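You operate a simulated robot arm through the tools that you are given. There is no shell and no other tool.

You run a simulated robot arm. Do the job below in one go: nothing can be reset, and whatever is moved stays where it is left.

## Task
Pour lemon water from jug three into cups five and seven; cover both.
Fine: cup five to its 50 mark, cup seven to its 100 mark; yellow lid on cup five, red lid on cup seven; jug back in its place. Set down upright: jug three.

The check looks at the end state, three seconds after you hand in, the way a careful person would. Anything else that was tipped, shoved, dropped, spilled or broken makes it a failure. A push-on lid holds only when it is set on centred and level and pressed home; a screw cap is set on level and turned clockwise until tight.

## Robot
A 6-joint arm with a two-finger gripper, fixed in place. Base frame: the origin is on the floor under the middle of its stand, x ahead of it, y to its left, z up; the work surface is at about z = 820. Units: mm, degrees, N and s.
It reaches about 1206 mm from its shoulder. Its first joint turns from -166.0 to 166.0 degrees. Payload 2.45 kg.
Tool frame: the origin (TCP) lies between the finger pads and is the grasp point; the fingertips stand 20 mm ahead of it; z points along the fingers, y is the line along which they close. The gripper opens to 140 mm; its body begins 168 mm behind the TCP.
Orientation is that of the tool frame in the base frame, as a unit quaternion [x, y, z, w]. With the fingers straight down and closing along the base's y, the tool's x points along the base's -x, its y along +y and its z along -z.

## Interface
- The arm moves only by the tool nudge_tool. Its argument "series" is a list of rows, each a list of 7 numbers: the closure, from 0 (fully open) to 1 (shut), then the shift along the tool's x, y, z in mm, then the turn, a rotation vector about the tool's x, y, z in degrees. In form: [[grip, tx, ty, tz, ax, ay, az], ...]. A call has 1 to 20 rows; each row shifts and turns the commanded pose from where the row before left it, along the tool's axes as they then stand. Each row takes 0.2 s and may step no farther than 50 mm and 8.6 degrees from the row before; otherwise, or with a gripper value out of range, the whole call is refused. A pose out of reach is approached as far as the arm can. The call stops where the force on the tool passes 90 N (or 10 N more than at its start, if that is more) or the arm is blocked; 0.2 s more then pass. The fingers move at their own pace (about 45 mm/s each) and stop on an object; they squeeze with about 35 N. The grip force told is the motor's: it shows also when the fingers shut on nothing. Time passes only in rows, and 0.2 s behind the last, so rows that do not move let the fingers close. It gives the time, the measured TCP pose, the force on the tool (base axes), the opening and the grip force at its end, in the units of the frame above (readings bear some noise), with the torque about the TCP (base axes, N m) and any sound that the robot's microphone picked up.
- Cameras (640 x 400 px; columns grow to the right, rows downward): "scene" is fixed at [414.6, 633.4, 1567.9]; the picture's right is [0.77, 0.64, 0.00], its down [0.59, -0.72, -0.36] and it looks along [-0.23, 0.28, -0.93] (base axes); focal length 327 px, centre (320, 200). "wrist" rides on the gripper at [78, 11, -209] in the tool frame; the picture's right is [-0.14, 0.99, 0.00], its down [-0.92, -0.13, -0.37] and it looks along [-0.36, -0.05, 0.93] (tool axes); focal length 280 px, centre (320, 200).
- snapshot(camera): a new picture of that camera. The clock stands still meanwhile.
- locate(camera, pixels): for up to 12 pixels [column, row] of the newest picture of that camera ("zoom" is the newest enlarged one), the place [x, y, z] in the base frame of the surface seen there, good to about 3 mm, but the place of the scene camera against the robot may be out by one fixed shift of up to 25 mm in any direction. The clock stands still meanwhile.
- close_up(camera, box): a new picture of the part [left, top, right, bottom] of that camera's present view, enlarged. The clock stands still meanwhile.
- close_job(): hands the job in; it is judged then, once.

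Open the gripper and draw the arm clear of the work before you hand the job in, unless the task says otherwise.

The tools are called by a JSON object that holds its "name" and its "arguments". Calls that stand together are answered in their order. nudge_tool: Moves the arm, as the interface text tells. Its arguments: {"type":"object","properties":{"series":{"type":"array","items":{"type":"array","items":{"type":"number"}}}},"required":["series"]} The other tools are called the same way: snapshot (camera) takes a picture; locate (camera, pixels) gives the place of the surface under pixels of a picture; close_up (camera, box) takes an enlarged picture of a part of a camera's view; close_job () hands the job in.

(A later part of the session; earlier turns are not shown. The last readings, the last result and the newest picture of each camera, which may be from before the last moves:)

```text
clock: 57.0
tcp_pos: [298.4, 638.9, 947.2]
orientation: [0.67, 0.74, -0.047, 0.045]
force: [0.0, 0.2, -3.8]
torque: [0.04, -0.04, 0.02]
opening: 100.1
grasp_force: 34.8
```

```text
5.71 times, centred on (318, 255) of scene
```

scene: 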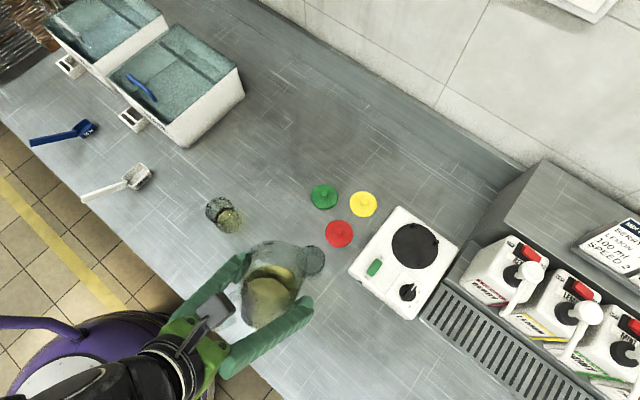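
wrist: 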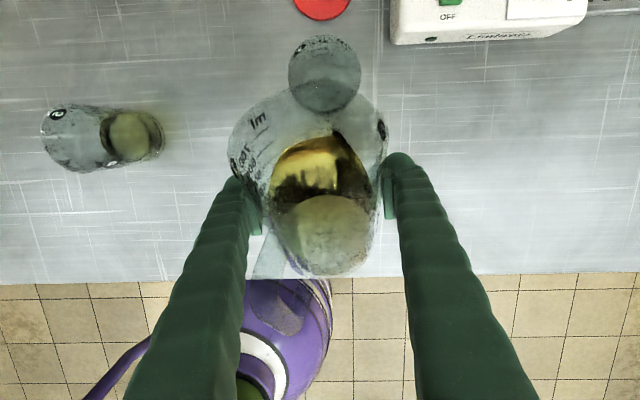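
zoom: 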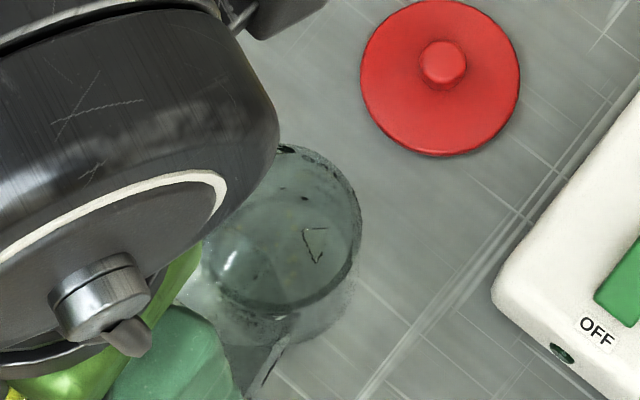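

A first small splash landed in the cup's centre. I tilt 2° more about the lip to start the flow and watch.

{"name": "nudge_tool", "arguments": {"series": [[1, 0.15, 0, -1.5, 0, -1, 0], [1, 0.15, 0, -1.5, 0, -1, 0], [1, 0, 0, 0, 0, 0, 0], [1, 0, 0, 0, 0, 0, 0]]}}

{"name": "close_up", "arguments": {"camera": "wrist", "box": [256, 10, 384, 120]}}

{"name": "close_up", "arguments": {"camera": "scene", "box": [270, 220, 366, 290]}}

```text
clock: 58.0
tcp_pos: [297.1, 638.2, 951.2]
orientation: [0.669, 0.738, -0.059, 0.058]
force: [-0.4, 0.4, -4.0]
torque: [0.07, -0.02, 0.02]
opening: 99.7
grasp_force: 34.8
```

```text
3.64 times, centred on (320, 65) of wrist
```

zoom: 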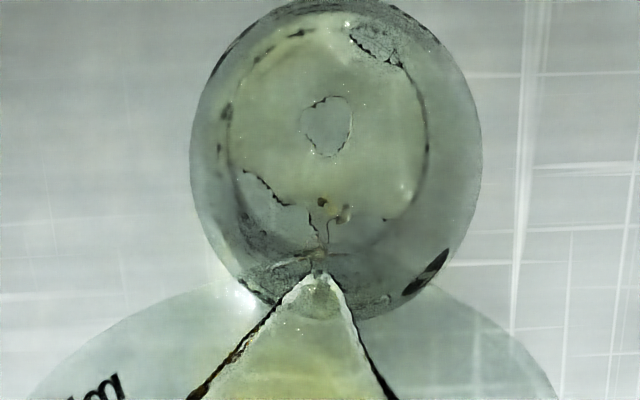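

```text
5.71 times, centred on (318, 255) of scene
```

zoom: 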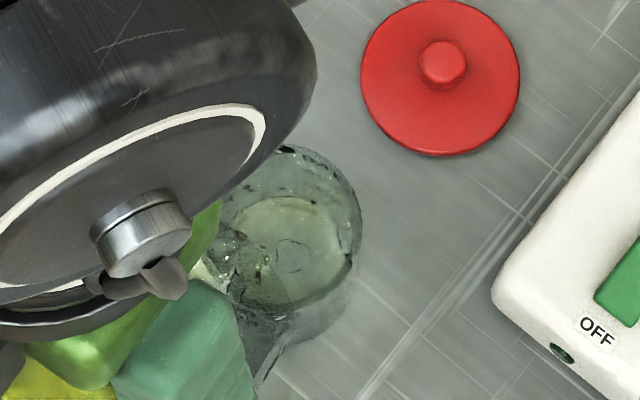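

Flow has started into the middle of cup seven. I hold about 1 s and measure the level from the wrist view.

{"name": "nudge_tool", "arguments": {"series": [[1, 0, 0, 0, 0, 0, 0], [1, 0, 0, 0, 0, 0, 0], [1, 0, 0, 0, 0, 0, 0], [1, 0, 0, 0, 0, 0, 0]]}}

{"name": "close_up", "arguments": {"camera": "wrist", "box": [256, 10, 384, 120]}}

{"name": "locate", "arguments": {"camera": "zoom", "pixels": [[280, 120], [320, 100], [360, 120], [380, 160], [290, 160], [340, 150], [300, 80], [350, 80], [260, 140], [390, 120], [330, 180], [550, 100]]}}

```text
clock: 59.0
tcp_pos: [298.4, 640.1, 949.4]
orientation: [0.669, 0.739, -0.059, 0.057]
force: [0.1, -0.4, -2.5]
torque: [0.05, 0.0, -0.03]
opening: 99.5
grasp_force: 35.3
```

```text
3.64 times, centred on (320, 65) of wrist
```

zoom: 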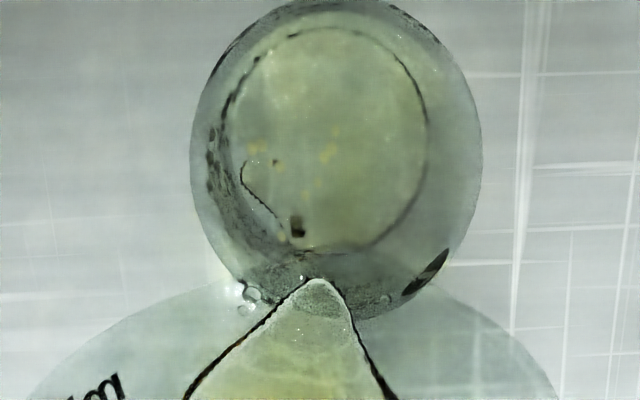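

```text
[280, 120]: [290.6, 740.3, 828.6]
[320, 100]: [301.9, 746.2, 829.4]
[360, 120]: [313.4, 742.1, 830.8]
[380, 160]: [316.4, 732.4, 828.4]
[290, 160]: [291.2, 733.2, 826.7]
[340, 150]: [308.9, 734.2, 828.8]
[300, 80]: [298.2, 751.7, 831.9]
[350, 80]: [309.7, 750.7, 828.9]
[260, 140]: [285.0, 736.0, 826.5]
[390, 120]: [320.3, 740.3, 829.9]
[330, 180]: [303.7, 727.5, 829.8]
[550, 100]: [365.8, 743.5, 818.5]
```

Level ≈829 (≈10 ml) and slowing. I tilt 2° more in 1° steps and hold, then measure.

{"name": "nudge_tool", "arguments": {"series": [[1, 0.15, 0, -1.5, 0, -1, 0], [1, 0, 0, 0, 0, 0, 0], [1, 0.15, 0, -1.5, 0, -1, 0], [1, 0, 0, 0, 0, 0, 0], [1, 0, 0, 0, 0, 0, 0], [1, 0, 0, 0, 0, 0, 0], [1, 0, 0, 0, 0, 0, 0]]}}

{"name": "close_up", "arguments": {"camera": "wrist", "box": [256, 10, 384, 120]}}

{"name": "locate", "arguments": {"camera": "zoom", "pixels": [[280, 120], [320, 100], [360, 120], [380, 160], [290, 160], [340, 150], [300, 80], [350, 80], [260, 140], [390, 120], [330, 180], [550, 100]]}}

{"name": "snapshot", "arguments": {"camera": "scene"}}

```text
clock: 60.6
tcp_pos: [297.2, 639.3, 952.3]
orientation: [0.667, 0.738, -0.071, 0.071]
force: [-0.3, -0.2, -3.5]
torque: [0.04, -0.02, -0.02]
opening: 99.6
grasp_force: 35.1
```

```text
3.64 times, centred on (320, 65) of wrist
```

zoom: 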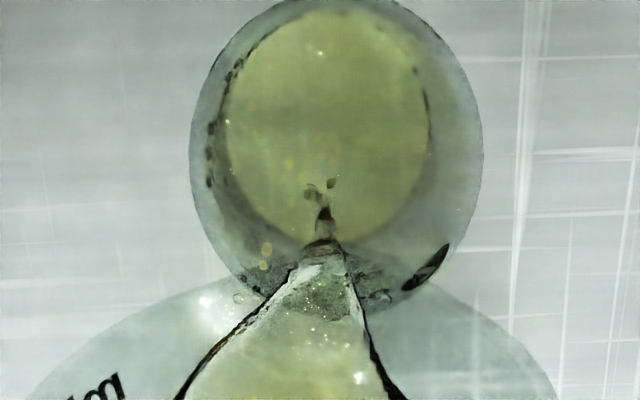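

```text
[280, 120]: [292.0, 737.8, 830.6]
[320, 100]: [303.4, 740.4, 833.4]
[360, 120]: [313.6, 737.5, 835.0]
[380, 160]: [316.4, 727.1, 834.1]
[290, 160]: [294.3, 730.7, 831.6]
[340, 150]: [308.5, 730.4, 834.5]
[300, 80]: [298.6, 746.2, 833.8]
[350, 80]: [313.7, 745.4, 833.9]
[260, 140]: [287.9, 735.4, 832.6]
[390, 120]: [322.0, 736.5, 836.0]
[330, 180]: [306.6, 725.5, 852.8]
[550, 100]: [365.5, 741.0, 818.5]
```

```text
taken
```

scene: 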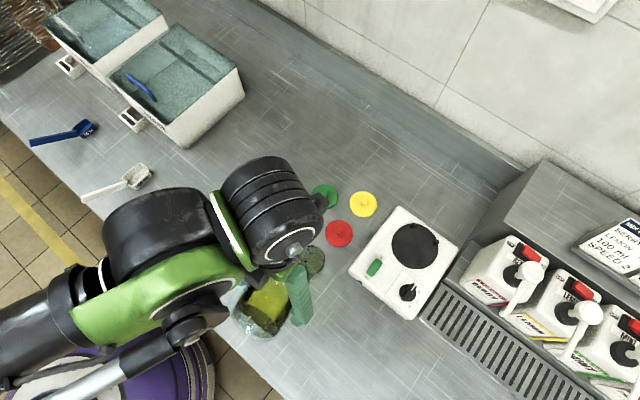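

Level ≈833.5 (≈20 ml), flowing well into the cup. I hold 1.6 s more.

{"name": "nudge_tool", "arguments": {"series": [[1, 0, 0, 0, 0, 0, 0], [1, 0, 0, 0, 0, 0, 0], [1, 0, 0, 0, 0, 0, 0], [1, 0, 0, 0, 0, 0, 0], [1, 0, 0, 0, 0, 0, 0], [1, 0, 0, 0, 0, 0, 0], [1, 0, 0, 0, 0, 0, 0]]}}

{"name": "close_up", "arguments": {"camera": "wrist", "box": [256, 10, 384, 120]}}

{"name": "locate", "arguments": {"camera": "zoom", "pixels": [[280, 120], [320, 100], [360, 120], [380, 160], [290, 160], [340, 150], [300, 80], [350, 80], [260, 140], [390, 120], [320, 60], [550, 100]]}}

```text
clock: 62.2
tcp_pos: [297.4, 641.0, 952.3]
orientation: [0.668, 0.738, -0.071, 0.071]
force: [0.4, 0.2, -3.1]
torque: [0.01, 0.01, -0.03]
opening: 99.6
grasp_force: 35.2
```

```text
3.64 times, centred on (320, 65) of wrist
```

zoom: 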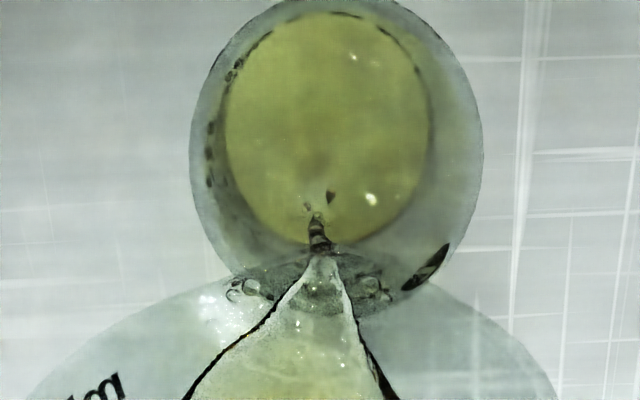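

```text
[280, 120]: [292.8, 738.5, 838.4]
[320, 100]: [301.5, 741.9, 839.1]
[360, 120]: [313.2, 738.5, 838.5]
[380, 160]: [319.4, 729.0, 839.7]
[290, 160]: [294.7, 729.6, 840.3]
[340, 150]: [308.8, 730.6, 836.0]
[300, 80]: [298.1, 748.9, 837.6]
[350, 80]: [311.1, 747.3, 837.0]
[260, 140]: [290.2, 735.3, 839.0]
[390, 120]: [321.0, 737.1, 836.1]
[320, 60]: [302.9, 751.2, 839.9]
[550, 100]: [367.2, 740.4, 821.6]
```

Level ≈838.3 (≈31 ml). I add 1.5° and hold.

{"name": "nudge_tool", "arguments": {"series": [[1, 0.12, 0, -1.1, 0, -0.75, 0], [1, 0.12, 0, -1.1, 0, -0.75, 0], [1, 0, 0, 0, 0, 0, 0], [1, 0, 0, 0, 0, 0, 0], [1, 0, 0, 0, 0, 0, 0], [1, 0, 0, 0, 0, 0, 0], [1, 0, 0, 0, 0, 0, 0], [1, 0, 0, 0, 0, 0, 0]]}}

{"name": "close_up", "arguments": {"camera": "wrist", "box": [256, 10, 384, 120]}}

{"name": "locate", "arguments": {"camera": "zoom", "pixels": [[280, 120], [320, 100], [360, 120], [380, 160], [290, 160], [340, 150], [300, 80], [350, 80], [260, 140], [390, 120], [320, 60], [550, 100]]}}

```text
clock: 64.0
tcp_pos: [297.9, 641.0, 954.4]
orientation: [0.666, 0.737, -0.079, 0.08]
force: [0.0, 0.5, -4.3]
torque: [0.1, 0.01, 0.0]
opening: 99.5
grasp_force: 35.2
```

```text
3.64 times, centred on (320, 65) of wrist
```

zoom: 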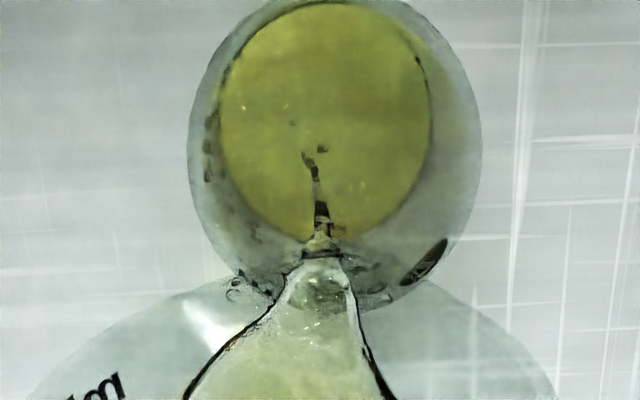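

```text
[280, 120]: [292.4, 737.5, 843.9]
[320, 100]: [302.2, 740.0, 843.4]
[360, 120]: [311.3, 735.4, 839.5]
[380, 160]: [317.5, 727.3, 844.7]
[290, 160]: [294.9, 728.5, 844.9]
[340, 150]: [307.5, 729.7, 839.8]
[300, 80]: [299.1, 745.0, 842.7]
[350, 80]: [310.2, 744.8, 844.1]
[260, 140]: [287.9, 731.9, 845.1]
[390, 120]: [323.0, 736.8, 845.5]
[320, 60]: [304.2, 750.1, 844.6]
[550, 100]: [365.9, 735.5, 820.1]
```

Level ≈843.5 (≈43 ml), steady jet. I add 1° and hold 1.6 s.

{"name": "nudge_tool", "arguments": {"series": [[1, 0.15, 0, -1.5, 0, -1, 0], [1, 0, 0, 0, 0, 0, 0], [1, 0, 0, 0, 0, 0, 0], [1, 0, 0, 0, 0, 0, 0], [1, 0, 0, 0, 0, 0, 0], [1, 0, 0, 0, 0, 0, 0], [1, 0, 0, 0, 0, 0, 0], [1, 0, 0, 0, 0, 0, 0]]}}

{"name": "close_up", "arguments": {"camera": "wrist", "box": [256, 10, 384, 120]}}

{"name": "locate", "arguments": {"camera": "zoom", "pixels": [[280, 120], [320, 100], [360, 120], [380, 160], [290, 160], [350, 150], [300, 80], [350, 80], [260, 140], [390, 120], [320, 60], [550, 100]]}}

```text
clock: 65.8
tcp_pos: [298.6, 641.4, 956.1]
orientation: [0.666, 0.736, -0.085, 0.087]
force: [0.2, -0.5, -3.7]
torque: [0.07, 0.03, 0.02]
opening: 99.9
grasp_force: 35.1
```

```text
3.64 times, centred on (320, 65) of wrist
```

zoom: 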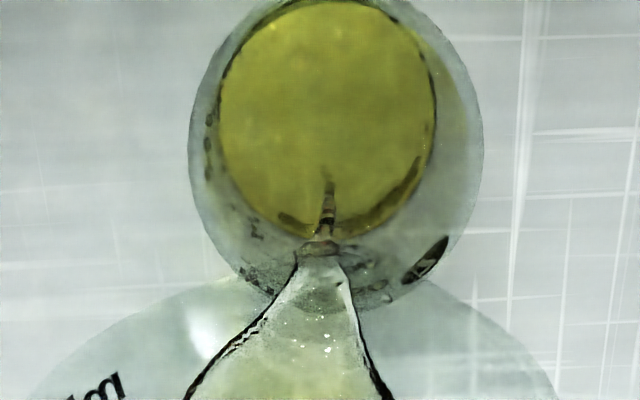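

```text
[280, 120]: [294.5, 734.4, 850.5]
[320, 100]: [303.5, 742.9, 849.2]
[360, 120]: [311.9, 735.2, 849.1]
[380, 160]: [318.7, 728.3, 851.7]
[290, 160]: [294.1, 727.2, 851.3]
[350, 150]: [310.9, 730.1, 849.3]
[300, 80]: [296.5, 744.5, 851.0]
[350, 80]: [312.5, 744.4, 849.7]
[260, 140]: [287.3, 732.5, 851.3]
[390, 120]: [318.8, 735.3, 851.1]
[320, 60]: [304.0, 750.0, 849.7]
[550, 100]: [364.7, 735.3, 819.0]
```

Level ≈850.3 (≈58 ml). I add 1° and hold 1.6 s again.

{"name": "nudge_tool", "arguments": {"series": [[1, 0.15, 0, -1.5, 0, -1, 0], [1, 0, 0, 0, 0, 0, 0], [1, 0, 0, 0, 0, 0, 0], [1, 0, 0, 0, 0, 0, 0], [1, 0, 0, 0, 0, 0, 0], [1, 0, 0, 0, 0, 0, 0], [1, 0, 0, 0, 0, 0, 0], [1, 0, 0, 0, 0, 0, 0]]}}

{"name": "close_up", "arguments": {"camera": "wrist", "box": [256, 10, 384, 120]}}

{"name": "locate", "arguments": {"camera": "zoom", "pixels": [[280, 120], [320, 100], [360, 120], [380, 160], [290, 160], [350, 150], [300, 80], [350, 80], [260, 140], [390, 120], [320, 60], [550, 100]]}}

```text
clock: 67.6
tcp_pos: [298.3, 641.6, 958.1]
orientation: [0.665, 0.736, -0.09, 0.093]
force: [-0.5, 0.1, -3.5]
torque: [0.03, 0.01, -0.03]
opening: 99.7
grasp_force: 35.0
```

```text
3.64 times, centred on (320, 65) of wrist
```

zoom: 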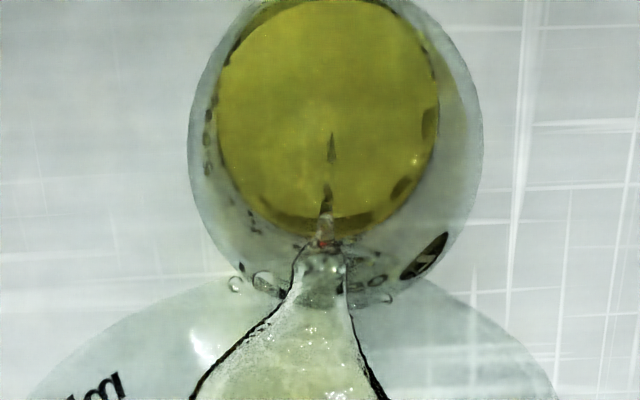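

```text
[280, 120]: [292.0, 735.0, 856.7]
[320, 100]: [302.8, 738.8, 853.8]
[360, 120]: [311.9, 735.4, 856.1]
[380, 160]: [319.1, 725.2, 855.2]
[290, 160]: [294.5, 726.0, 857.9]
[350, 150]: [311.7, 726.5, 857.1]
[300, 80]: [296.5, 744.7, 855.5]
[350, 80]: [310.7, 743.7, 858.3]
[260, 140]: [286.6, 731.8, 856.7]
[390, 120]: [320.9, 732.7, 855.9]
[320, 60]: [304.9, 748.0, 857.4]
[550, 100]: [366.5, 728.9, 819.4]
```

Level ≈856.4 (≈72 ml). Another 1° and 1.6 s hold.

{"name": "nudge_tool", "arguments": {"series": [[1, 0.15, 0, -1.5, 0, -1, 0], [1, 0, 0, 0, 0, 0, 0], [1, 0, 0, 0, 0, 0, 0], [1, 0, 0, 0, 0, 0, 0], [1, 0, 0, 0, 0, 0, 0], [1, 0, 0, 0, 0, 0, 0], [1, 0, 0, 0, 0, 0, 0], [1, 0, 0, 0, 0, 0, 0]]}}

{"name": "close_up", "arguments": {"camera": "wrist", "box": [256, 10, 384, 120]}}

{"name": "locate", "arguments": {"camera": "zoom", "pixels": [[280, 120], [320, 100], [360, 120], [380, 160], [290, 160], [360, 150], [300, 80], [350, 80], [260, 140], [390, 120], [320, 60], [550, 100]]}}

```text
clock: 69.4
tcp_pos: [297.0, 642.0, 959.5]
orientation: [0.665, 0.734, -0.096, 0.101]
force: [0.2, 0.3, -3.7]
torque: [0.08, 0.0, -0.03]
opening: 99.7
grasp_force: 35.0
```

```text
3.64 times, centred on (320, 65) of wrist
```

zoom: 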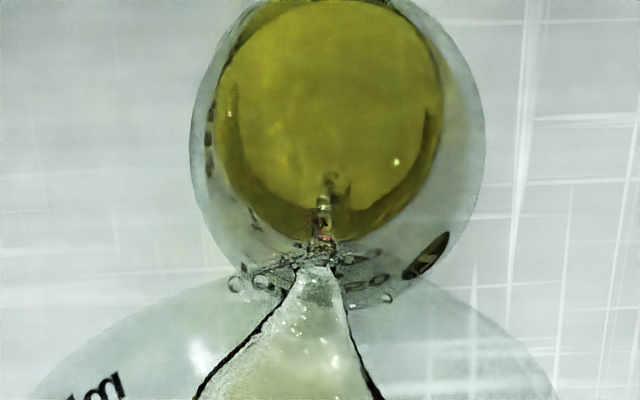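

```text
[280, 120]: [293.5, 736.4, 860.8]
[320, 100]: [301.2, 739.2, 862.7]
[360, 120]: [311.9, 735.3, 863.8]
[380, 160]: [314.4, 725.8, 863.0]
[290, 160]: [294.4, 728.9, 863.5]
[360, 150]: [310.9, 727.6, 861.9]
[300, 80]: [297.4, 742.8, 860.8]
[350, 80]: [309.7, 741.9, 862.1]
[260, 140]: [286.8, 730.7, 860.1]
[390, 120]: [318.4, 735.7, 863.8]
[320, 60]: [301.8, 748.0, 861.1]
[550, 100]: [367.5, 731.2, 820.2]
```

Level ≈862.2 (≈85 ml). I add 0.5° and hold 1 s.

{"name": "nudge_tool", "arguments": {"series": [[1, 0.08, 0, -0.75, 0, -0.5, 0], [1, 0, 0, 0, 0, 0, 0], [1, 0, 0, 0, 0, 0, 0], [1, 0, 0, 0, 0, 0, 0], [1, 0, 0, 0, 0, 0, 0]]}}

{"name": "close_up", "arguments": {"camera": "wrist", "box": [256, 10, 384, 120]}}

{"name": "locate", "arguments": {"camera": "zoom", "pixels": [[280, 120], [320, 100], [360, 120], [380, 160], [290, 160], [360, 150], [300, 80], [350, 80], [260, 140], [390, 120], [320, 60], [550, 100]]}}

```text
clock: 70.6
tcp_pos: [297.8, 642.2, 959.3]
orientation: [0.664, 0.734, -0.1, 0.104]
force: [0.5, 0.0, -2.7]
torque: [0.02, -0.01, -0.01]
opening: 99.8
grasp_force: 35.2
```

```text
3.64 times, centred on (320, 65) of wrist
```

zoom: 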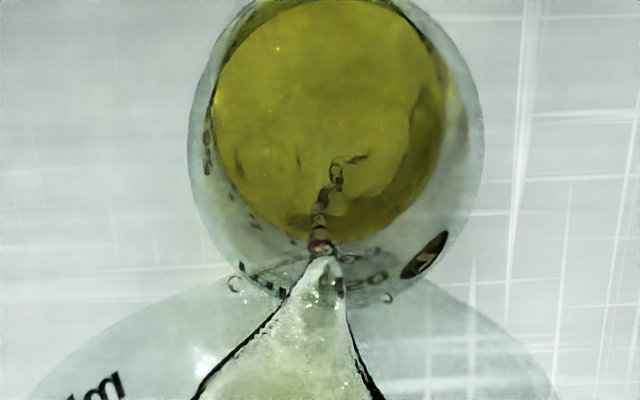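

```text
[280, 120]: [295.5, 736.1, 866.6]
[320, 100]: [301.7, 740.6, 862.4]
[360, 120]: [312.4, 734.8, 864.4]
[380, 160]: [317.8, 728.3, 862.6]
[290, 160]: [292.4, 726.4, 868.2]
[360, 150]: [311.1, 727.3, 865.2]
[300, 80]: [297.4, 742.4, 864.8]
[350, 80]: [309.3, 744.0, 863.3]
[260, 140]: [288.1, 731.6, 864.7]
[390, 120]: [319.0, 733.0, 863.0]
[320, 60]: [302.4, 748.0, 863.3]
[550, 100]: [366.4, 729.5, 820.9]
```

Level ≈864.4 (≈90 ml). I hold 0.6 s more, then tilt back 18° about the lip and inspect against the 100 mark.

{"name": "nudge_tool", "arguments": {"series": [[1, 0, 0, 0, 0, 0, 0], [1, 0, 0, 0, 0, 0, 0], [1, 0, 0, 0, 0, 0, 0], [1, -0.3, 0, 12, 0, 8, 0], [1, -0.3, 0, 12, 0, 8, 0], [1, -0.35, 0, 9, 0, 6, 0], [1, 0, 0, 0, 0, 0, 0], [1, 0, 0, 0, 0, 0, 0], [1, 0, 0, 0, 0, 0, 0], [1, 0, 0, 0, 0, 0, 0]]}}

{"name": "snapshot", "arguments": {"camera": "wrist"}}

{"name": "close_up", "arguments": {"camera": "wrist", "box": [266, 10, 386, 110]}}

{"name": "close_up", "arguments": {"camera": "scene", "box": [270, 220, 366, 290]}}

```text
clock: 72.8
tcp_pos: [297.9, 636.5, 926.2]
orientation: [0.671, 0.74, 0.03, -0.039]
force: [1.1, 0.4, -2.5]
torque: [0.04, 0.0, 0.05]
opening: 99.9
grasp_force: 34.9
```

```text
taken
```

wrist: 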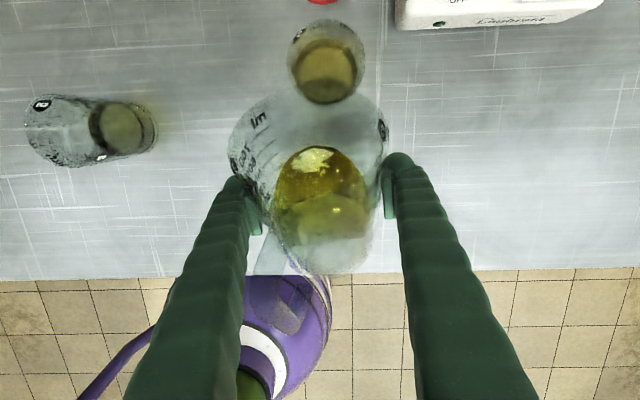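

```text
4.00 times, centred on (326, 60) of wrist
```

zoom: 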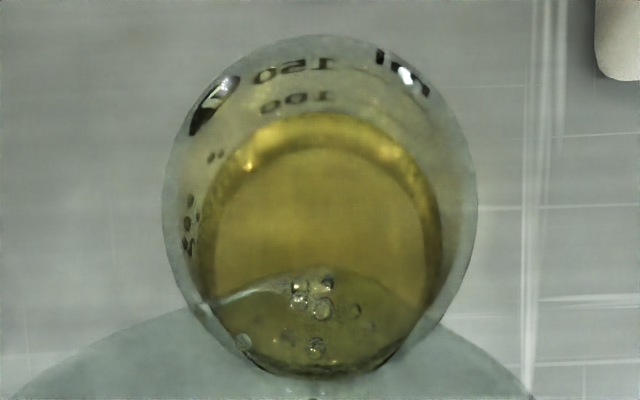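

```text
5.71 times, centred on (318, 255) of scene
```

zoom: 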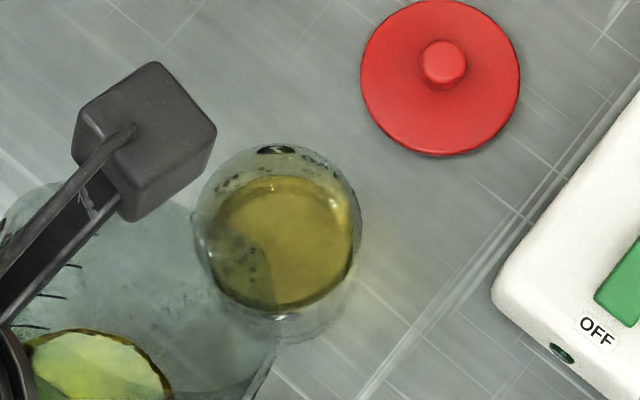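

I zoom on the marks of cup seven and measure the liquid surface and 100 label in the wrist frame.

{"name": "close_up", "arguments": {"camera": "wrist", "box": [286, 15, 366, 65]}}

{"name": "locate", "arguments": {"camera": "zoom", "pixels": [[300, 330], [350, 310], [320, 370], [280, 360], [380, 350], [320, 280], [250, 330], [400, 380], [340, 340], [360, 380], [300, 380], [270, 300]]}}

{"name": "locate", "arguments": {"camera": "zoom", "pixels": [[330, 200], [330, 208], [280, 205], [270, 212], [235, 215], [245, 205], [320, 140], [330, 145], [280, 140], [250, 150], [370, 210], [390, 215]]}}

```text
8.00 times, centred on (326, 40) of wrist
```

zoom: 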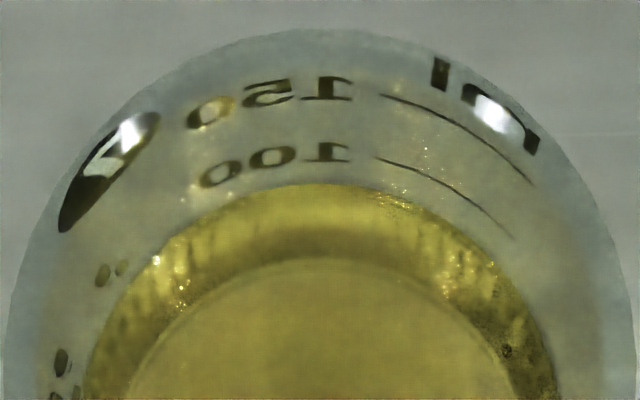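

```text
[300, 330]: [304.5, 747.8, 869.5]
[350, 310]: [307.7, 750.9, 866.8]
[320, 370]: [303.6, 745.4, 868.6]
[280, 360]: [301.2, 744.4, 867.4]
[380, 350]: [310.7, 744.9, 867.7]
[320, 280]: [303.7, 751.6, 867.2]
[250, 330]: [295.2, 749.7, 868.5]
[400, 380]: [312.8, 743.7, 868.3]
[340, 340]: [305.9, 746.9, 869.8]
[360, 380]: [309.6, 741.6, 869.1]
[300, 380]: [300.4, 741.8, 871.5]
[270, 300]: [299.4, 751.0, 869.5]
```

```text
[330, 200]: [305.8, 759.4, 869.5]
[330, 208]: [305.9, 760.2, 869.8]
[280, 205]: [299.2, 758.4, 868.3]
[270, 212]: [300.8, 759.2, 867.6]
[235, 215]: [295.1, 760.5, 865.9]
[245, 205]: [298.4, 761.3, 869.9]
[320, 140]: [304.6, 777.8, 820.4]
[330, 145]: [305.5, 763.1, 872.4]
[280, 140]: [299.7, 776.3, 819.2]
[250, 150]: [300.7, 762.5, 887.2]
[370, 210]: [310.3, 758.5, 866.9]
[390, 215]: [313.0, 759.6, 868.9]
```

Surface ≈868.5. I sample the 100 label and tick more carefully to see how far it is from the mark.

{"name": "locate", "arguments": {"camera": "zoom", "pixels": [[328, 152], [325, 148], [345, 160], [310, 160], [290, 152], [260, 158], [275, 150], [238, 168], [208, 178], [215, 170], [400, 163], [420, 170]]}}

{"name": "locate", "arguments": {"camera": "zoom", "pixels": [[324, 90], [345, 97], [310, 98], [290, 85], [250, 100], [270, 96], [230, 105], [195, 122], [400, 99], [420, 105], [440, 113], [329, 85]]}}

```text
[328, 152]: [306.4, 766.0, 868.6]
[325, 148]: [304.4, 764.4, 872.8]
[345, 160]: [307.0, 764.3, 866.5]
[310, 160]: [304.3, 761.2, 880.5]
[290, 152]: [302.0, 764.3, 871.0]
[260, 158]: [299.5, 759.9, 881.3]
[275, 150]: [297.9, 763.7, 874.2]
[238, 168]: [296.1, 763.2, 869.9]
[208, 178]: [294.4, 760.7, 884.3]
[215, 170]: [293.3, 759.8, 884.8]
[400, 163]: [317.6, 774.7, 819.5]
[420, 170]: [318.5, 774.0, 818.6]
```

```text
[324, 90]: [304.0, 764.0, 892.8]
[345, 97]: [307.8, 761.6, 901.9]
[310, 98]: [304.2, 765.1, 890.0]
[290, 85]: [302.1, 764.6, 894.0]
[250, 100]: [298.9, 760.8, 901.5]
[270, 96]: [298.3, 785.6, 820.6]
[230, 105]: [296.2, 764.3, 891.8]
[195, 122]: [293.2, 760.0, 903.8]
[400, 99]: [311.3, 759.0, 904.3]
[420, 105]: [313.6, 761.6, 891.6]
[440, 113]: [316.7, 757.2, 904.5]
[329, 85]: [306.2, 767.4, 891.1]
```

The 100 mark is at ≈870.1, so cup seven is ~1.5 mm (≈3 ml) short. I tilt forward again for a brief top-up and straight back.

{"name": "nudge_tool", "arguments": {"series": [[1, 0.77, 0, -5.97, 0, -4, 0], [1, 0.77, 0, -5.97, 0, -4, 0], [1, 0.77, 0, -5.97, 0, -4, 0], [1, 0.77, 0, -5.97, 0, -4, 0], [1, 0.77, 0, -5.97, 0, -4, 0], [1, 0.4, 0, -3.44, 0, -2.3, 0], [1, 0, 0, 0, 0, 0, 0], [1, 0, 0, 0, 0, 0, 0], [1, 0, 0, 0, 0, 0, 0]]}}

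{"name": "close_up", "arguments": {"camera": "wrist", "box": [256, 10, 384, 120]}}

{"name": "locate", "arguments": {"camera": "zoom", "pixels": [[280, 120], [320, 100], [360, 120], [380, 160], [290, 160], [360, 150], [300, 80], [350, 80], [260, 140], [390, 120], [320, 60], [340, 120]]}}

```text
clock: 74.8
tcp_pos: [297.6, 643.7, 961.2]
orientation: [0.664, 0.734, -0.102, 0.106]
force: [-0.4, -0.3, -2.6]
torque: [0.04, 0.01, 0.0]
opening: 99.7
grasp_force: 35.7
```

```text
3.64 times, centred on (320, 65) of wrist
```

zoom: 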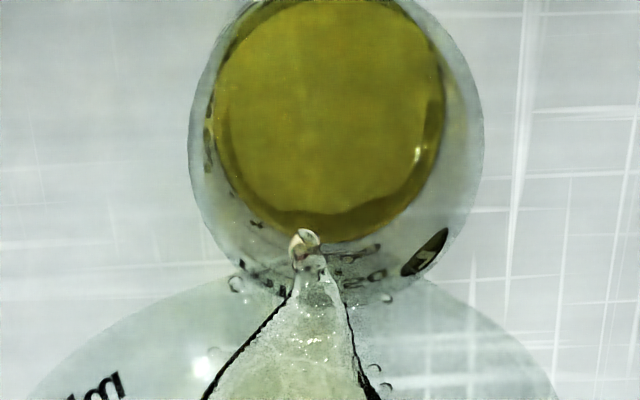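

```text
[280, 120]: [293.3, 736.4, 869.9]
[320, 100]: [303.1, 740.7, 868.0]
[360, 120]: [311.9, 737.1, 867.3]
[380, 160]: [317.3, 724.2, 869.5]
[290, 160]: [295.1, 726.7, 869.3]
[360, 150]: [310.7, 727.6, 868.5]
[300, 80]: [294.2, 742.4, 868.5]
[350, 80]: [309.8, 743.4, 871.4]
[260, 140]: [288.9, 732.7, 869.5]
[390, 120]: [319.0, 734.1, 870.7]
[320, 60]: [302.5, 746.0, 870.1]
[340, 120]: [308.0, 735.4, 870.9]
```

Level ≈869.5, with a blob about to fall. I hold one more row and tilt back 22° in the same call.

{"name": "nudge_tool", "arguments": {"series": [[1, 0, 0, 0, 0, 0, 0], [1, -0.3, 0, 12, 0, 8, 0], [1, -0.3, 0, 12, 0, 8, 0], [1, -0.35, 0, 9, 0, 6, 0], [1, 0, 0, 0, 0, 0, 0], [1, 0, 0, 0, 0, 0, 0], [1, 0, 0, 0, 0, 0, 0], [1, 0, 0, 0, 0, 0, 0]]}}

{"name": "close_up", "arguments": {"camera": "wrist", "box": [286, 15, 366, 65]}}

{"name": "locate", "arguments": {"camera": "zoom", "pixels": [[300, 330], [350, 310], [320, 370], [280, 360], [380, 350], [320, 280], [250, 330], [400, 380], [340, 340], [360, 380], [300, 380], [270, 300]]}}

{"name": "close_up", "arguments": {"camera": "scene", "box": [270, 220, 366, 290]}}

```text
clock: 76.6
tcp_pos: [297.5, 636.4, 927.0]
orientation: [0.671, 0.74, 0.027, -0.035]
force: [-0.3, 0.0, -4.0]
torque: [0.06, -0.02, 0.02]
opening: 99.5
grasp_force: 34.6
```

```text
8.00 times, centred on (326, 40) of wrist
```

zoom: 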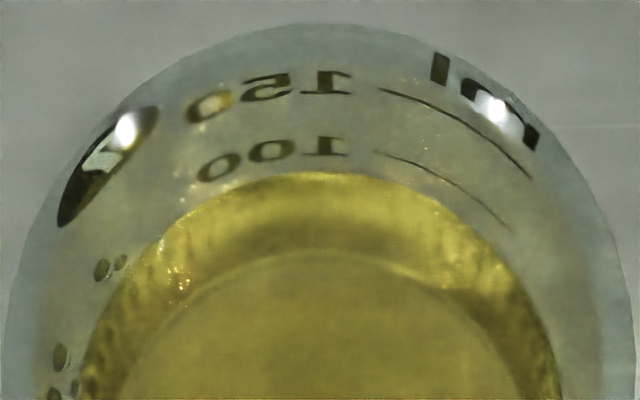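

```text
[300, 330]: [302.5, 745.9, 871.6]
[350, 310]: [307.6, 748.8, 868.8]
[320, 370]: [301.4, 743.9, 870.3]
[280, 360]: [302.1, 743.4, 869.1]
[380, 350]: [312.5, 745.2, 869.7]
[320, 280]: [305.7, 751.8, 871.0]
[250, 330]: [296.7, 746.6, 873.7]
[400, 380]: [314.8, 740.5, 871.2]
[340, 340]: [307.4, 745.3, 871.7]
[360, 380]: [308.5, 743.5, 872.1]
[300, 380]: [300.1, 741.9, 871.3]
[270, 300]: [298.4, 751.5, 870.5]
```

```text
5.71 times, centred on (318, 255) of scene
```

zoom: 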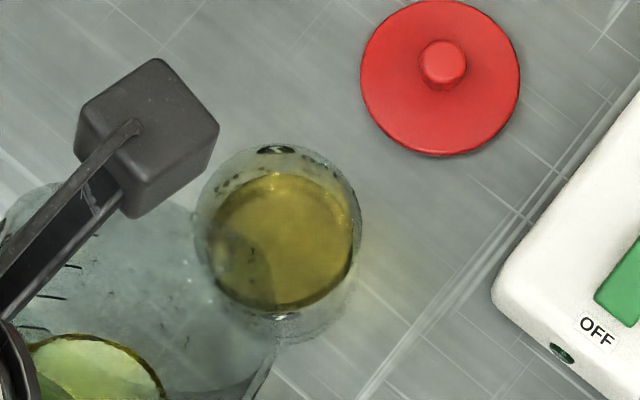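

Cup seven reads ≈870.9 against the 100 mark ≈870.1: good. I raise the jug 120 mm and tilt it back 25° over the cup.

{"name": "nudge_tool", "arguments": {"series": [[1, 1.5, 0, -15, 0, 0, 0], [1, 2.5, 0, -25, 0, 0, 0], [1, 2.6, 0, -25, 0, 0, 0], [1, 2.6, 0, -25, 0, 0, 0], [1, 1.9, 0, -18, 0, 0, 0], [1, 1.2, 0, -11.3, 0, 0, 0], [1, 0, 0, 0, 0, 3, 0], [1, 0, 0, 0, 0, 6, 0], [1, 0, 0, 0, 0, 8, 0], [1, 0, 0, 0, 0, 8, 0], [1, 0, 0, 0, 0, 0, 0]]}}

{"name": "snapshot", "arguments": {"camera": "scene"}}

{"name": "close_up", "arguments": {"camera": "scene", "box": [182, 180, 366, 295]}}

```text
clock: 79.0
tcp_pos: [299.2, 638.7, 1048.1]
orientation: [0.648, 0.715, 0.172, -0.197]
force: [-0.6, 0.5, -2.0]
torque: [0.05, 0.0, -0.01]
opening: 99.6
grasp_force: 34.9
```

```text
taken
```

scene: 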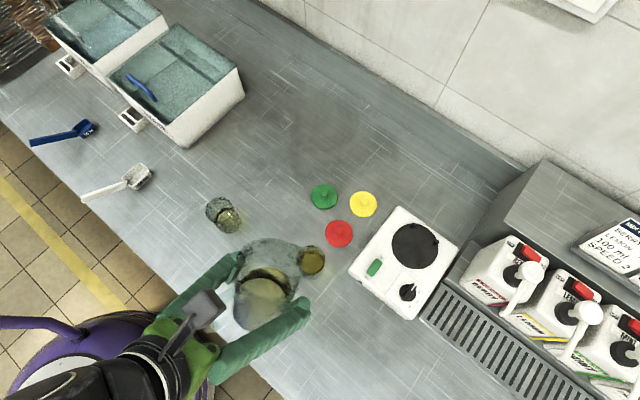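

```text
3.48 times, centred on (274, 238) of scene
```

zoom: 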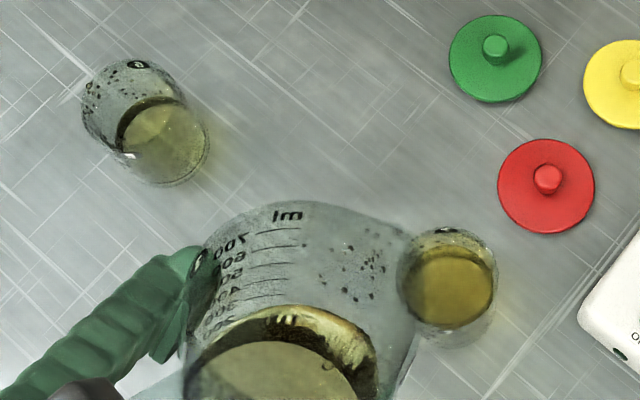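

Surroundings are clean. I carry the jug diagonally back toward its place, at safe height (to about (141,860,1060)).

{"name": "nudge_tool", "arguments": {"series": [[1, 10.4, -6.7, 5.5, 0, 0, 0], [1, 18.8, -12.1, 9.9, 0, 0, 0], [1, 25.1, -16.2, 13.2, 0, 0, 0], [1, 25.1, -16.2, 13.2, 0, 0, 0], [1, 25.1, -16.2, 13.2, 0, 0, 0], [1, 25.1, -16.2, 13.2, 0, 0, 0], [1, 25.1, -16.2, 13.2, 0, 0, 0], [1, 25.1, -16.2, 13.2, 0, 0, 0], [1, 18.8, -12.1, 9.9, 0, 0, 0], [1, 10.4, -6.7, 5.5, 0, 0, 0], [1, 0, 0, 0, 0, 0, 0], [1, 0, 0, 0, 0, 4, 0], [1, 0, 0, 0, 0, 6, 0], [1, 0, 0, 0, 0, 7, 0], [1, 0, 0, 0, 0, 5, 0], [1, 0, 0, 0, 0, 3, 0], [1, 0, 0, 0, 0, 0, 0]]}}

{"name": "snapshot", "arguments": {"camera": "scene"}}

{"name": "snapshot", "arguments": {"camera": "wrist"}}

```text
clock: 82.6
tcp_pos: [140.7, 860.1, 1059.9]
orientation: [0.596, 0.655, 0.309, -0.346]
force: [0.5, 0.6, -2.5]
torque: [-0.01, 0.0, -0.02]
opening: 99.7
grasp_force: 35.1
```

```text
taken
```

scene: 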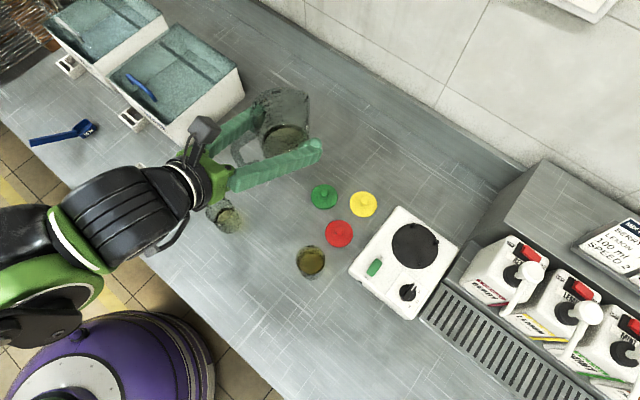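

```text
taken
```

wrist: 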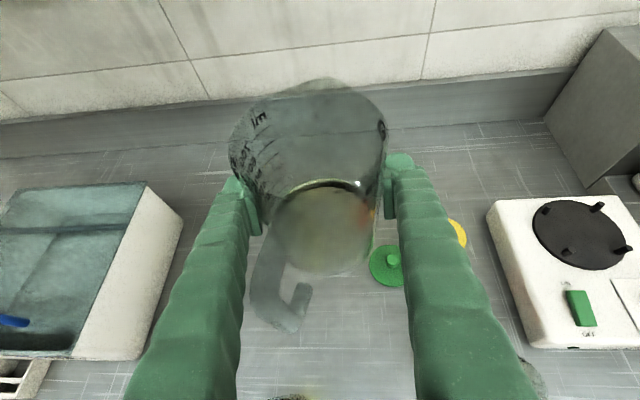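

The jug is upright again in its original grasp orientation. I move forward over its place to about (140.5,1032,1000).

{"name": "nudge_tool", "arguments": {"series": [[1, 3.8, 1.4, 14, 0, 0, 0], [1, 7.2, 2.6, 26.3, 0, 0, 0], [1, 8.6, 3.1, 31.5, 0, 0, 0], [1, 8.6, 3.1, 31.5, 0, 0, 0], [1, 8.6, 3.1, 31.5, 0, 0, 0], [1, 7.2, 2.6, 26.3, 0, 0, 0], [1, 3.8, 1.4, 14, 0, 0, 0], [1, 0, 0, 0, 0, 0, 0]]}}

```text
clock: 84.4
tcp_pos: [140.9, 1031.5, 998.9]
orientation: [0.597, 0.656, 0.308, -0.345]
force: [0.1, 0.3, -2.6]
torque: [0.02, -0.01, 0.0]
opening: 99.5
grasp_force: 34.7
```

Position is right over the original spot. I lower straight down to about z=896, just above contact.

{"name": "nudge_tool", "arguments": {"series": [[1, -12.4, 0.1, 8.5, 0, 0, 0], [1, -20.6, 0.2, 14.2, 0, 0, 0], [1, -20.6, 0.2, 14.2, 0, 0, 0], [1, -16.5, 0.1, 11.4, 0, 0, 0], [1, -9.9, 0.1, 6.8, 0, 0, 0], [1, -4.9, 0, 3.4, 0, 0, 0], [1, 0, 0, 0, 0, 0, 0]]}}

{"name": "close_up", "arguments": {"camera": "scene", "box": [280, 70, 400, 170]}}

```text
clock: 86.0
tcp_pos: [140.7, 1032.1, 895.3]
orientation: [0.596, 0.656, 0.308, -0.346]
force: [0.2, 0.7, -3.3]
torque: [0.01, 0.0, -0.01]
opening: 99.7
grasp_force: 34.8
```

```text
4.00 times, centred on (340, 120) of scene
```

zoom: 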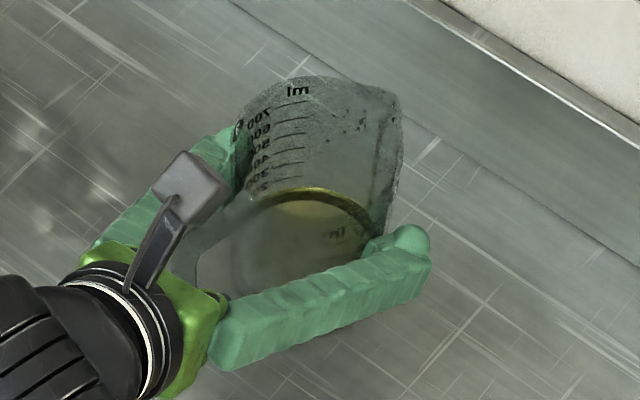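

Still hanging (−3.3 N). I lower in 1 mm steps until the table takes the weight.

{"name": "nudge_tool", "arguments": {"series": [[1, -0.82, 0, 0.57, 0, 0, 0], [1, -0.82, 0, 0.57, 0, 0, 0], [1, -0.82, 0, 0.57, 0, 0, 0], [1, 0, 0, 0, 0, 0, 0]]}}

{"name": "nudge_tool", "arguments": {"series": [[1, -0.82, 0, 0.57, 0, 0, 0], [1, 0, 0, 0, 0, 0, 0]]}}

```text
clock: 87.0
tcp_pos: [140.7, 1031.3, 892.2]
orientation: [0.596, 0.656, 0.308, -0.346]
force: [0.0, 0.4, -2.8]
torque: [0.03, -0.03, -0.01]
opening: 99.7
grasp_force: 35.2
```

```text
clock: 87.6
tcp_pos: [141.6, 1031.5, 891.1]
orientation: [0.596, 0.655, 0.309, -0.346]
force: [0.9, 2.3, 6.1]
torque: [-0.05, -0.36, 0.08]
opening: 99.7
grasp_force: 35.0
```

Contact: the force turned to +6.1 N. I ease up 0.5 mm and open the gripper.

{"name": "nudge_tool", "arguments": {"series": [[1, 0.41, 0, -0.29, 0, 0, 0], [1, 0, 0, 0, 0, 0, 0], [0, 0, 0, 0, 0, 0, 0], [0, 0, 0, 0, 0, 0, 0], [0, 0, 0, 0, 0, 0, 0], [0, 0, 0, 0, 0, 0, 0]]}}

{"name": "snapshot", "arguments": {"camera": "wrist"}}

{"name": "close_up", "arguments": {"camera": "scene", "box": [280, 70, 400, 170]}}

```text
clock: 89.0
tcp_pos: [139.9, 1031.0, 890.3]
orientation: [0.597, 0.655, 0.309, -0.346]
force: [0.7, -0.3, -0.7]
torque: [-0.01, 0.0, 0.04]
opening: 140.1
grasp_force: 0.1
```

```text
taken
```

wrist: 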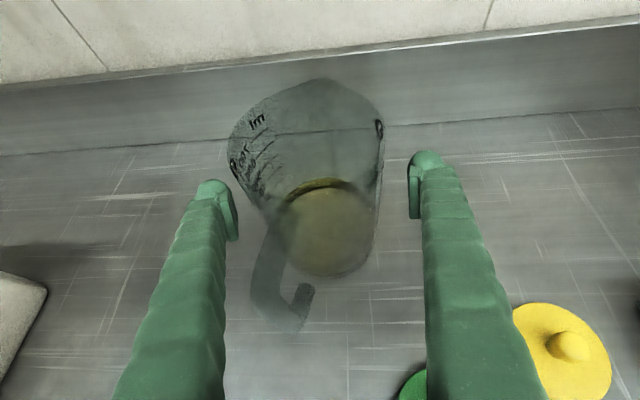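

```text
4.00 times, centred on (340, 120) of scene
```

zoom: 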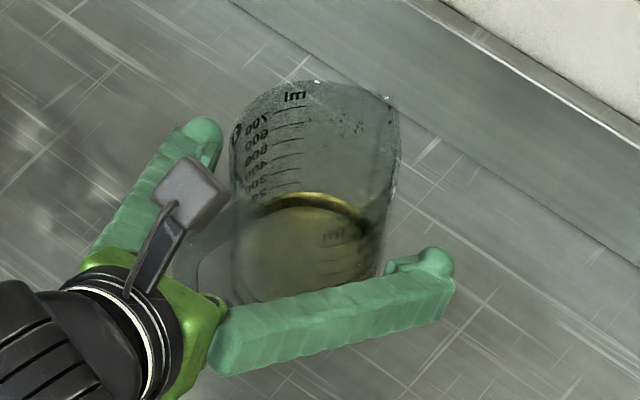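

The jug stands upright where it was (labels within ~1 px of the original). I retreat along the approach line by 190 mm.

{"name": "nudge_tool", "arguments": {"series": [[0, -0.2, 0.5, -20, 0, 0, 0], [0, -0.2, 0.5, -35, 0, 0, 0], [0, -0.2, 0.5, -40, 0, 0, 0], [0, -0.2, 0.5, -45, 0, 0, 0], [0, -0.2, 0.5, -45, 0, 0, 0], [0, 0, 0, 0, 0, 0, 0]]}}

{"name": "snapshot", "arguments": {"camera": "wrist"}}

{"name": "close_up", "arguments": {"camera": "scene", "box": [280, 70, 400, 170]}}

```text
clock: 90.4
tcp_pos: [158.6, 878.4, 996.9]
orientation: [0.596, 0.656, 0.308, -0.346]
force: [-0.3, 0.2, 0.3]
torque: [0.02, -0.01, -0.01]
opening: 139.9
grasp_force: 0.1
```

```text
taken
```

wrist: 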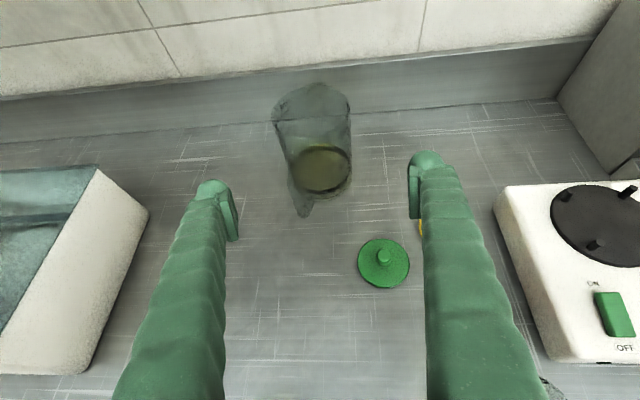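

```text
4.00 times, centred on (340, 120) of scene
```

zoom: 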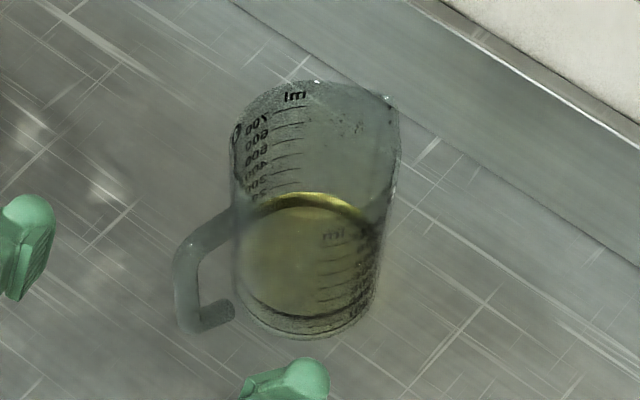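

Jug is fine. Next the lids: I rise 100 mm, pitch the gripper to vertical, then roll it so that the fingers close along base y.

{"name": "nudge_tool", "arguments": {"series": [[0, 27.5, -0.2, -19, 0, 0, 0], [0, 27.5, -0.2, -19, 0, 0, 0], [0, 27.5, -0.2, -19, 0, 0, 0], [0, 0, 0, 0, 0, -7.9, 0], [0, 0, 0, 0, 0, -7.9, 0], [0, 0, 0, 0, 0, -7.9, 0], [0, 0, 0, 0, 0, -7.9, 0], [0, 0, 0, 0, 0, -7.9, 0], [0, 0, 0, 0, 0, -7.9, 0], [0, 0, 0, 0, 0, -7.9, 0]]}}

{"name": "nudge_tool", "arguments": {"series": [[0, 0, 0, 0, 0, 0, -8.4], [0, 0, 0, 0, 0, 0, -8.4], [0, 0, 0, 0, 0, 0, -8.4], [0, 0, 0, 0, 0, 0, -8.4], [0, 0, 0, 0, 0, 0, -8.4], [0, 0, 0, 0, 0, 0, -8.4], [0, 0, 0, 0, 0, 0, -8.4], [0, 0, 0, 0, 0, 0, -8.4], [0, 0, 0, 0, 0, 0, -8.4], [0, 0, 0, 0, 0, 0, -8.4], [0, 0, 0, 0, 0, 0, 0]]}}

{"name": "snapshot", "arguments": {"camera": "wrist"}}

{"name": "snapshot", "arguments": {"camera": "scene"}}

```text
clock: 92.6
tcp_pos: [160.1, 880.5, 1097.1]
orientation: [0.671, 0.741, -0.004, -0.001]
force: [-0.5, -1.2, -0.2]
torque: [0.1, 0.03, -0.03]
opening: 139.9
grasp_force: 0.2
```

```text
clock: 95.0
tcp_pos: [160.3, 880.5, 1096.3]
orientation: [0.003, 1.0, -0.001, -0.003]
force: [0.4, 0.4, 0.4]
torque: [0.02, -0.02, -0.02]
opening: 139.9
grasp_force: 0.1
```

```text
taken
```

wrist: 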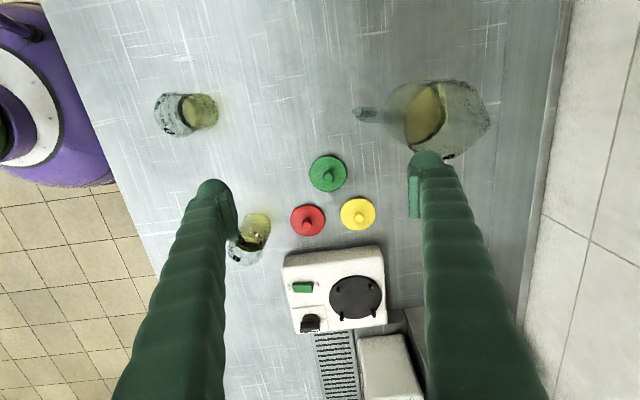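

```text
taken
```

scene: 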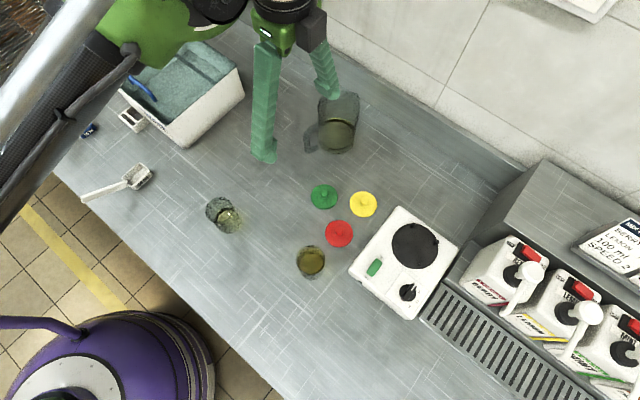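

The three lids and both cups are in the wrist view. I zoom on the lids and locate knob tops and disc surfaces.

{"name": "close_up", "arguments": {"camera": "wrist", "box": [280, 145, 390, 245]}}

{"name": "locate", "arguments": {"camera": "wrist", "pixels": [[358, 225], [358, 221], [358, 205], [345, 214], [371, 214], [307, 230], [307, 226], [307, 211], [294, 220], [320, 219], [285, 255], [383, 247]]}}

```text
4.00 times, centred on (335, 195) of wrist
```

zoom: 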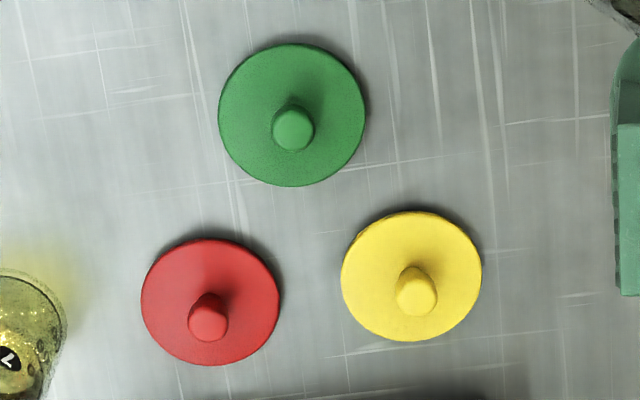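

```text
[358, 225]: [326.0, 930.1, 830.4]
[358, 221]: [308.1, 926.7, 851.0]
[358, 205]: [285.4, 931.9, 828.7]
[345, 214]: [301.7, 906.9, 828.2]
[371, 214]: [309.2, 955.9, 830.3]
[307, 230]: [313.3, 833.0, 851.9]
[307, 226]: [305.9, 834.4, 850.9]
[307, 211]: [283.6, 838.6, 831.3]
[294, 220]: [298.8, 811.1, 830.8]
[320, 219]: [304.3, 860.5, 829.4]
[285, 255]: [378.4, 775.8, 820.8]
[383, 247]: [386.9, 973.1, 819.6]
```

Disc tops are at z≈829.5, knob tops ≈851; yellow lid centre ≈(301.5,930), red ≈(300,829). I part-close the fingers to ~50 mm and move above the yellow lid.

{"name": "nudge_tool", "arguments": {"series": [[0.64, -28.2, 9.9, 19.2, 0, 0, 0], [0.64, -28.2, 9.9, 19.2, 0, 0, 0], [0.64, -28.2, 9.9, 19.2, 0, 0, 0], [0.64, -28.2, 9.9, 19.2, 0, 0, 0], [0.64, -28.2, 9.9, 19.2, 0, 0, 0], [0.64, 0, 0, 0, 0, 0, 0]]}}

{"name": "snapshot", "arguments": {"camera": "wrist"}}

{"name": "snapshot", "arguments": {"camera": "scene"}}

```text
clock: 96.4
tcp_pos: [301.4, 928.2, 998.1]
orientation: [0.003, 1.0, -0.001, -0.004]
force: [0.5, 0.5, -0.4]
torque: [-0.04, -0.01, 0.01]
opening: 50.4
grasp_force: 0.1
```

```text
taken
```

wrist: 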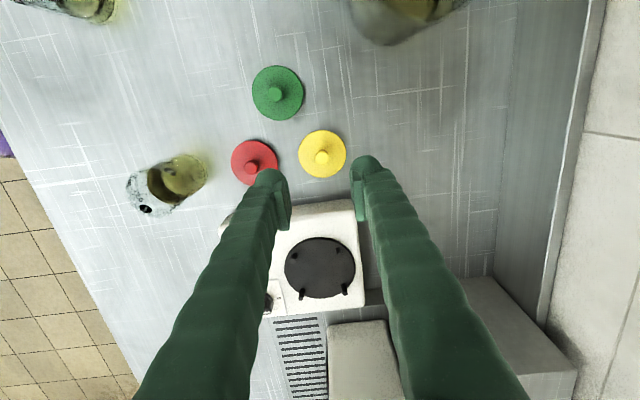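

```text
taken
```

scene: 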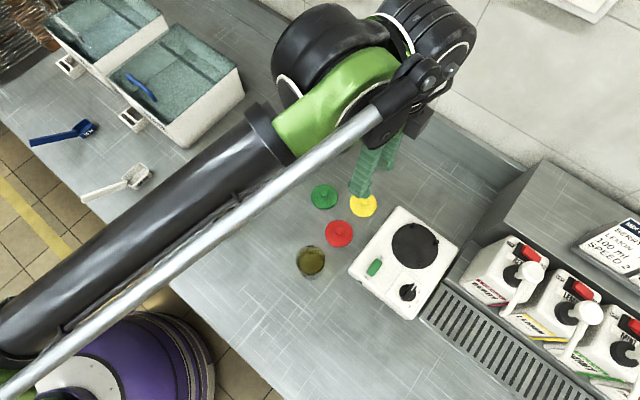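

The gripper hangs over the yellow lid. I trim the 0.45° residual tilt and descend to about z=930 for a finer look.

{"name": "nudge_tool", "arguments": {"series": [[0.64, 0, 0, 0, 0, -0.45, 0], [0.64, 0, 1.8, 35, 0, 0, 0], [0.64, 0, 0, 33, 0, 0, 0], [0.64, 0, 0, 0, 0, 0, 0]]}}

{"name": "close_up", "arguments": {"camera": "wrist", "box": [256, 80, 416, 220]}}

{"name": "snapshot", "arguments": {"camera": "wrist"}}

```text
clock: 97.4
tcp_pos: [299.7, 929.2, 930.0]
orientation: [0.003, 1.0, -0.001, 0.0]
force: [1.1, 0.4, 0.5]
torque: [0.03, -0.02, 0.03]
opening: 50.3
grasp_force: 0.1
```

```text
2.86 times, centred on (336, 150) of wrist
```

zoom: 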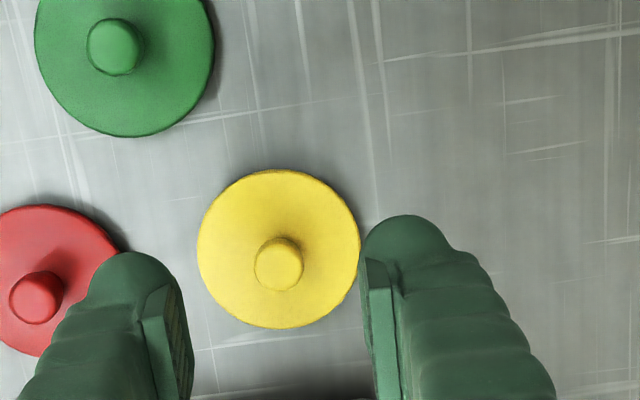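

```text
taken
```

wrist: 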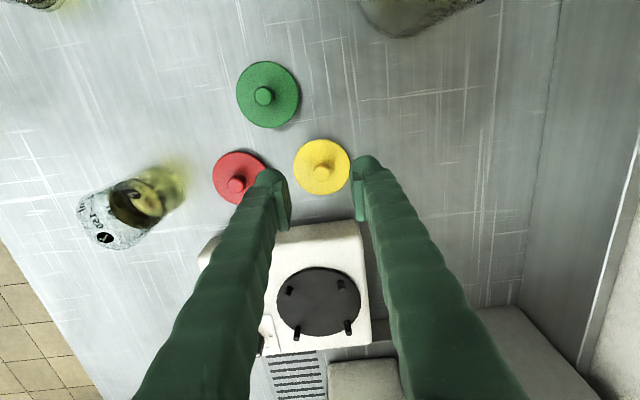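

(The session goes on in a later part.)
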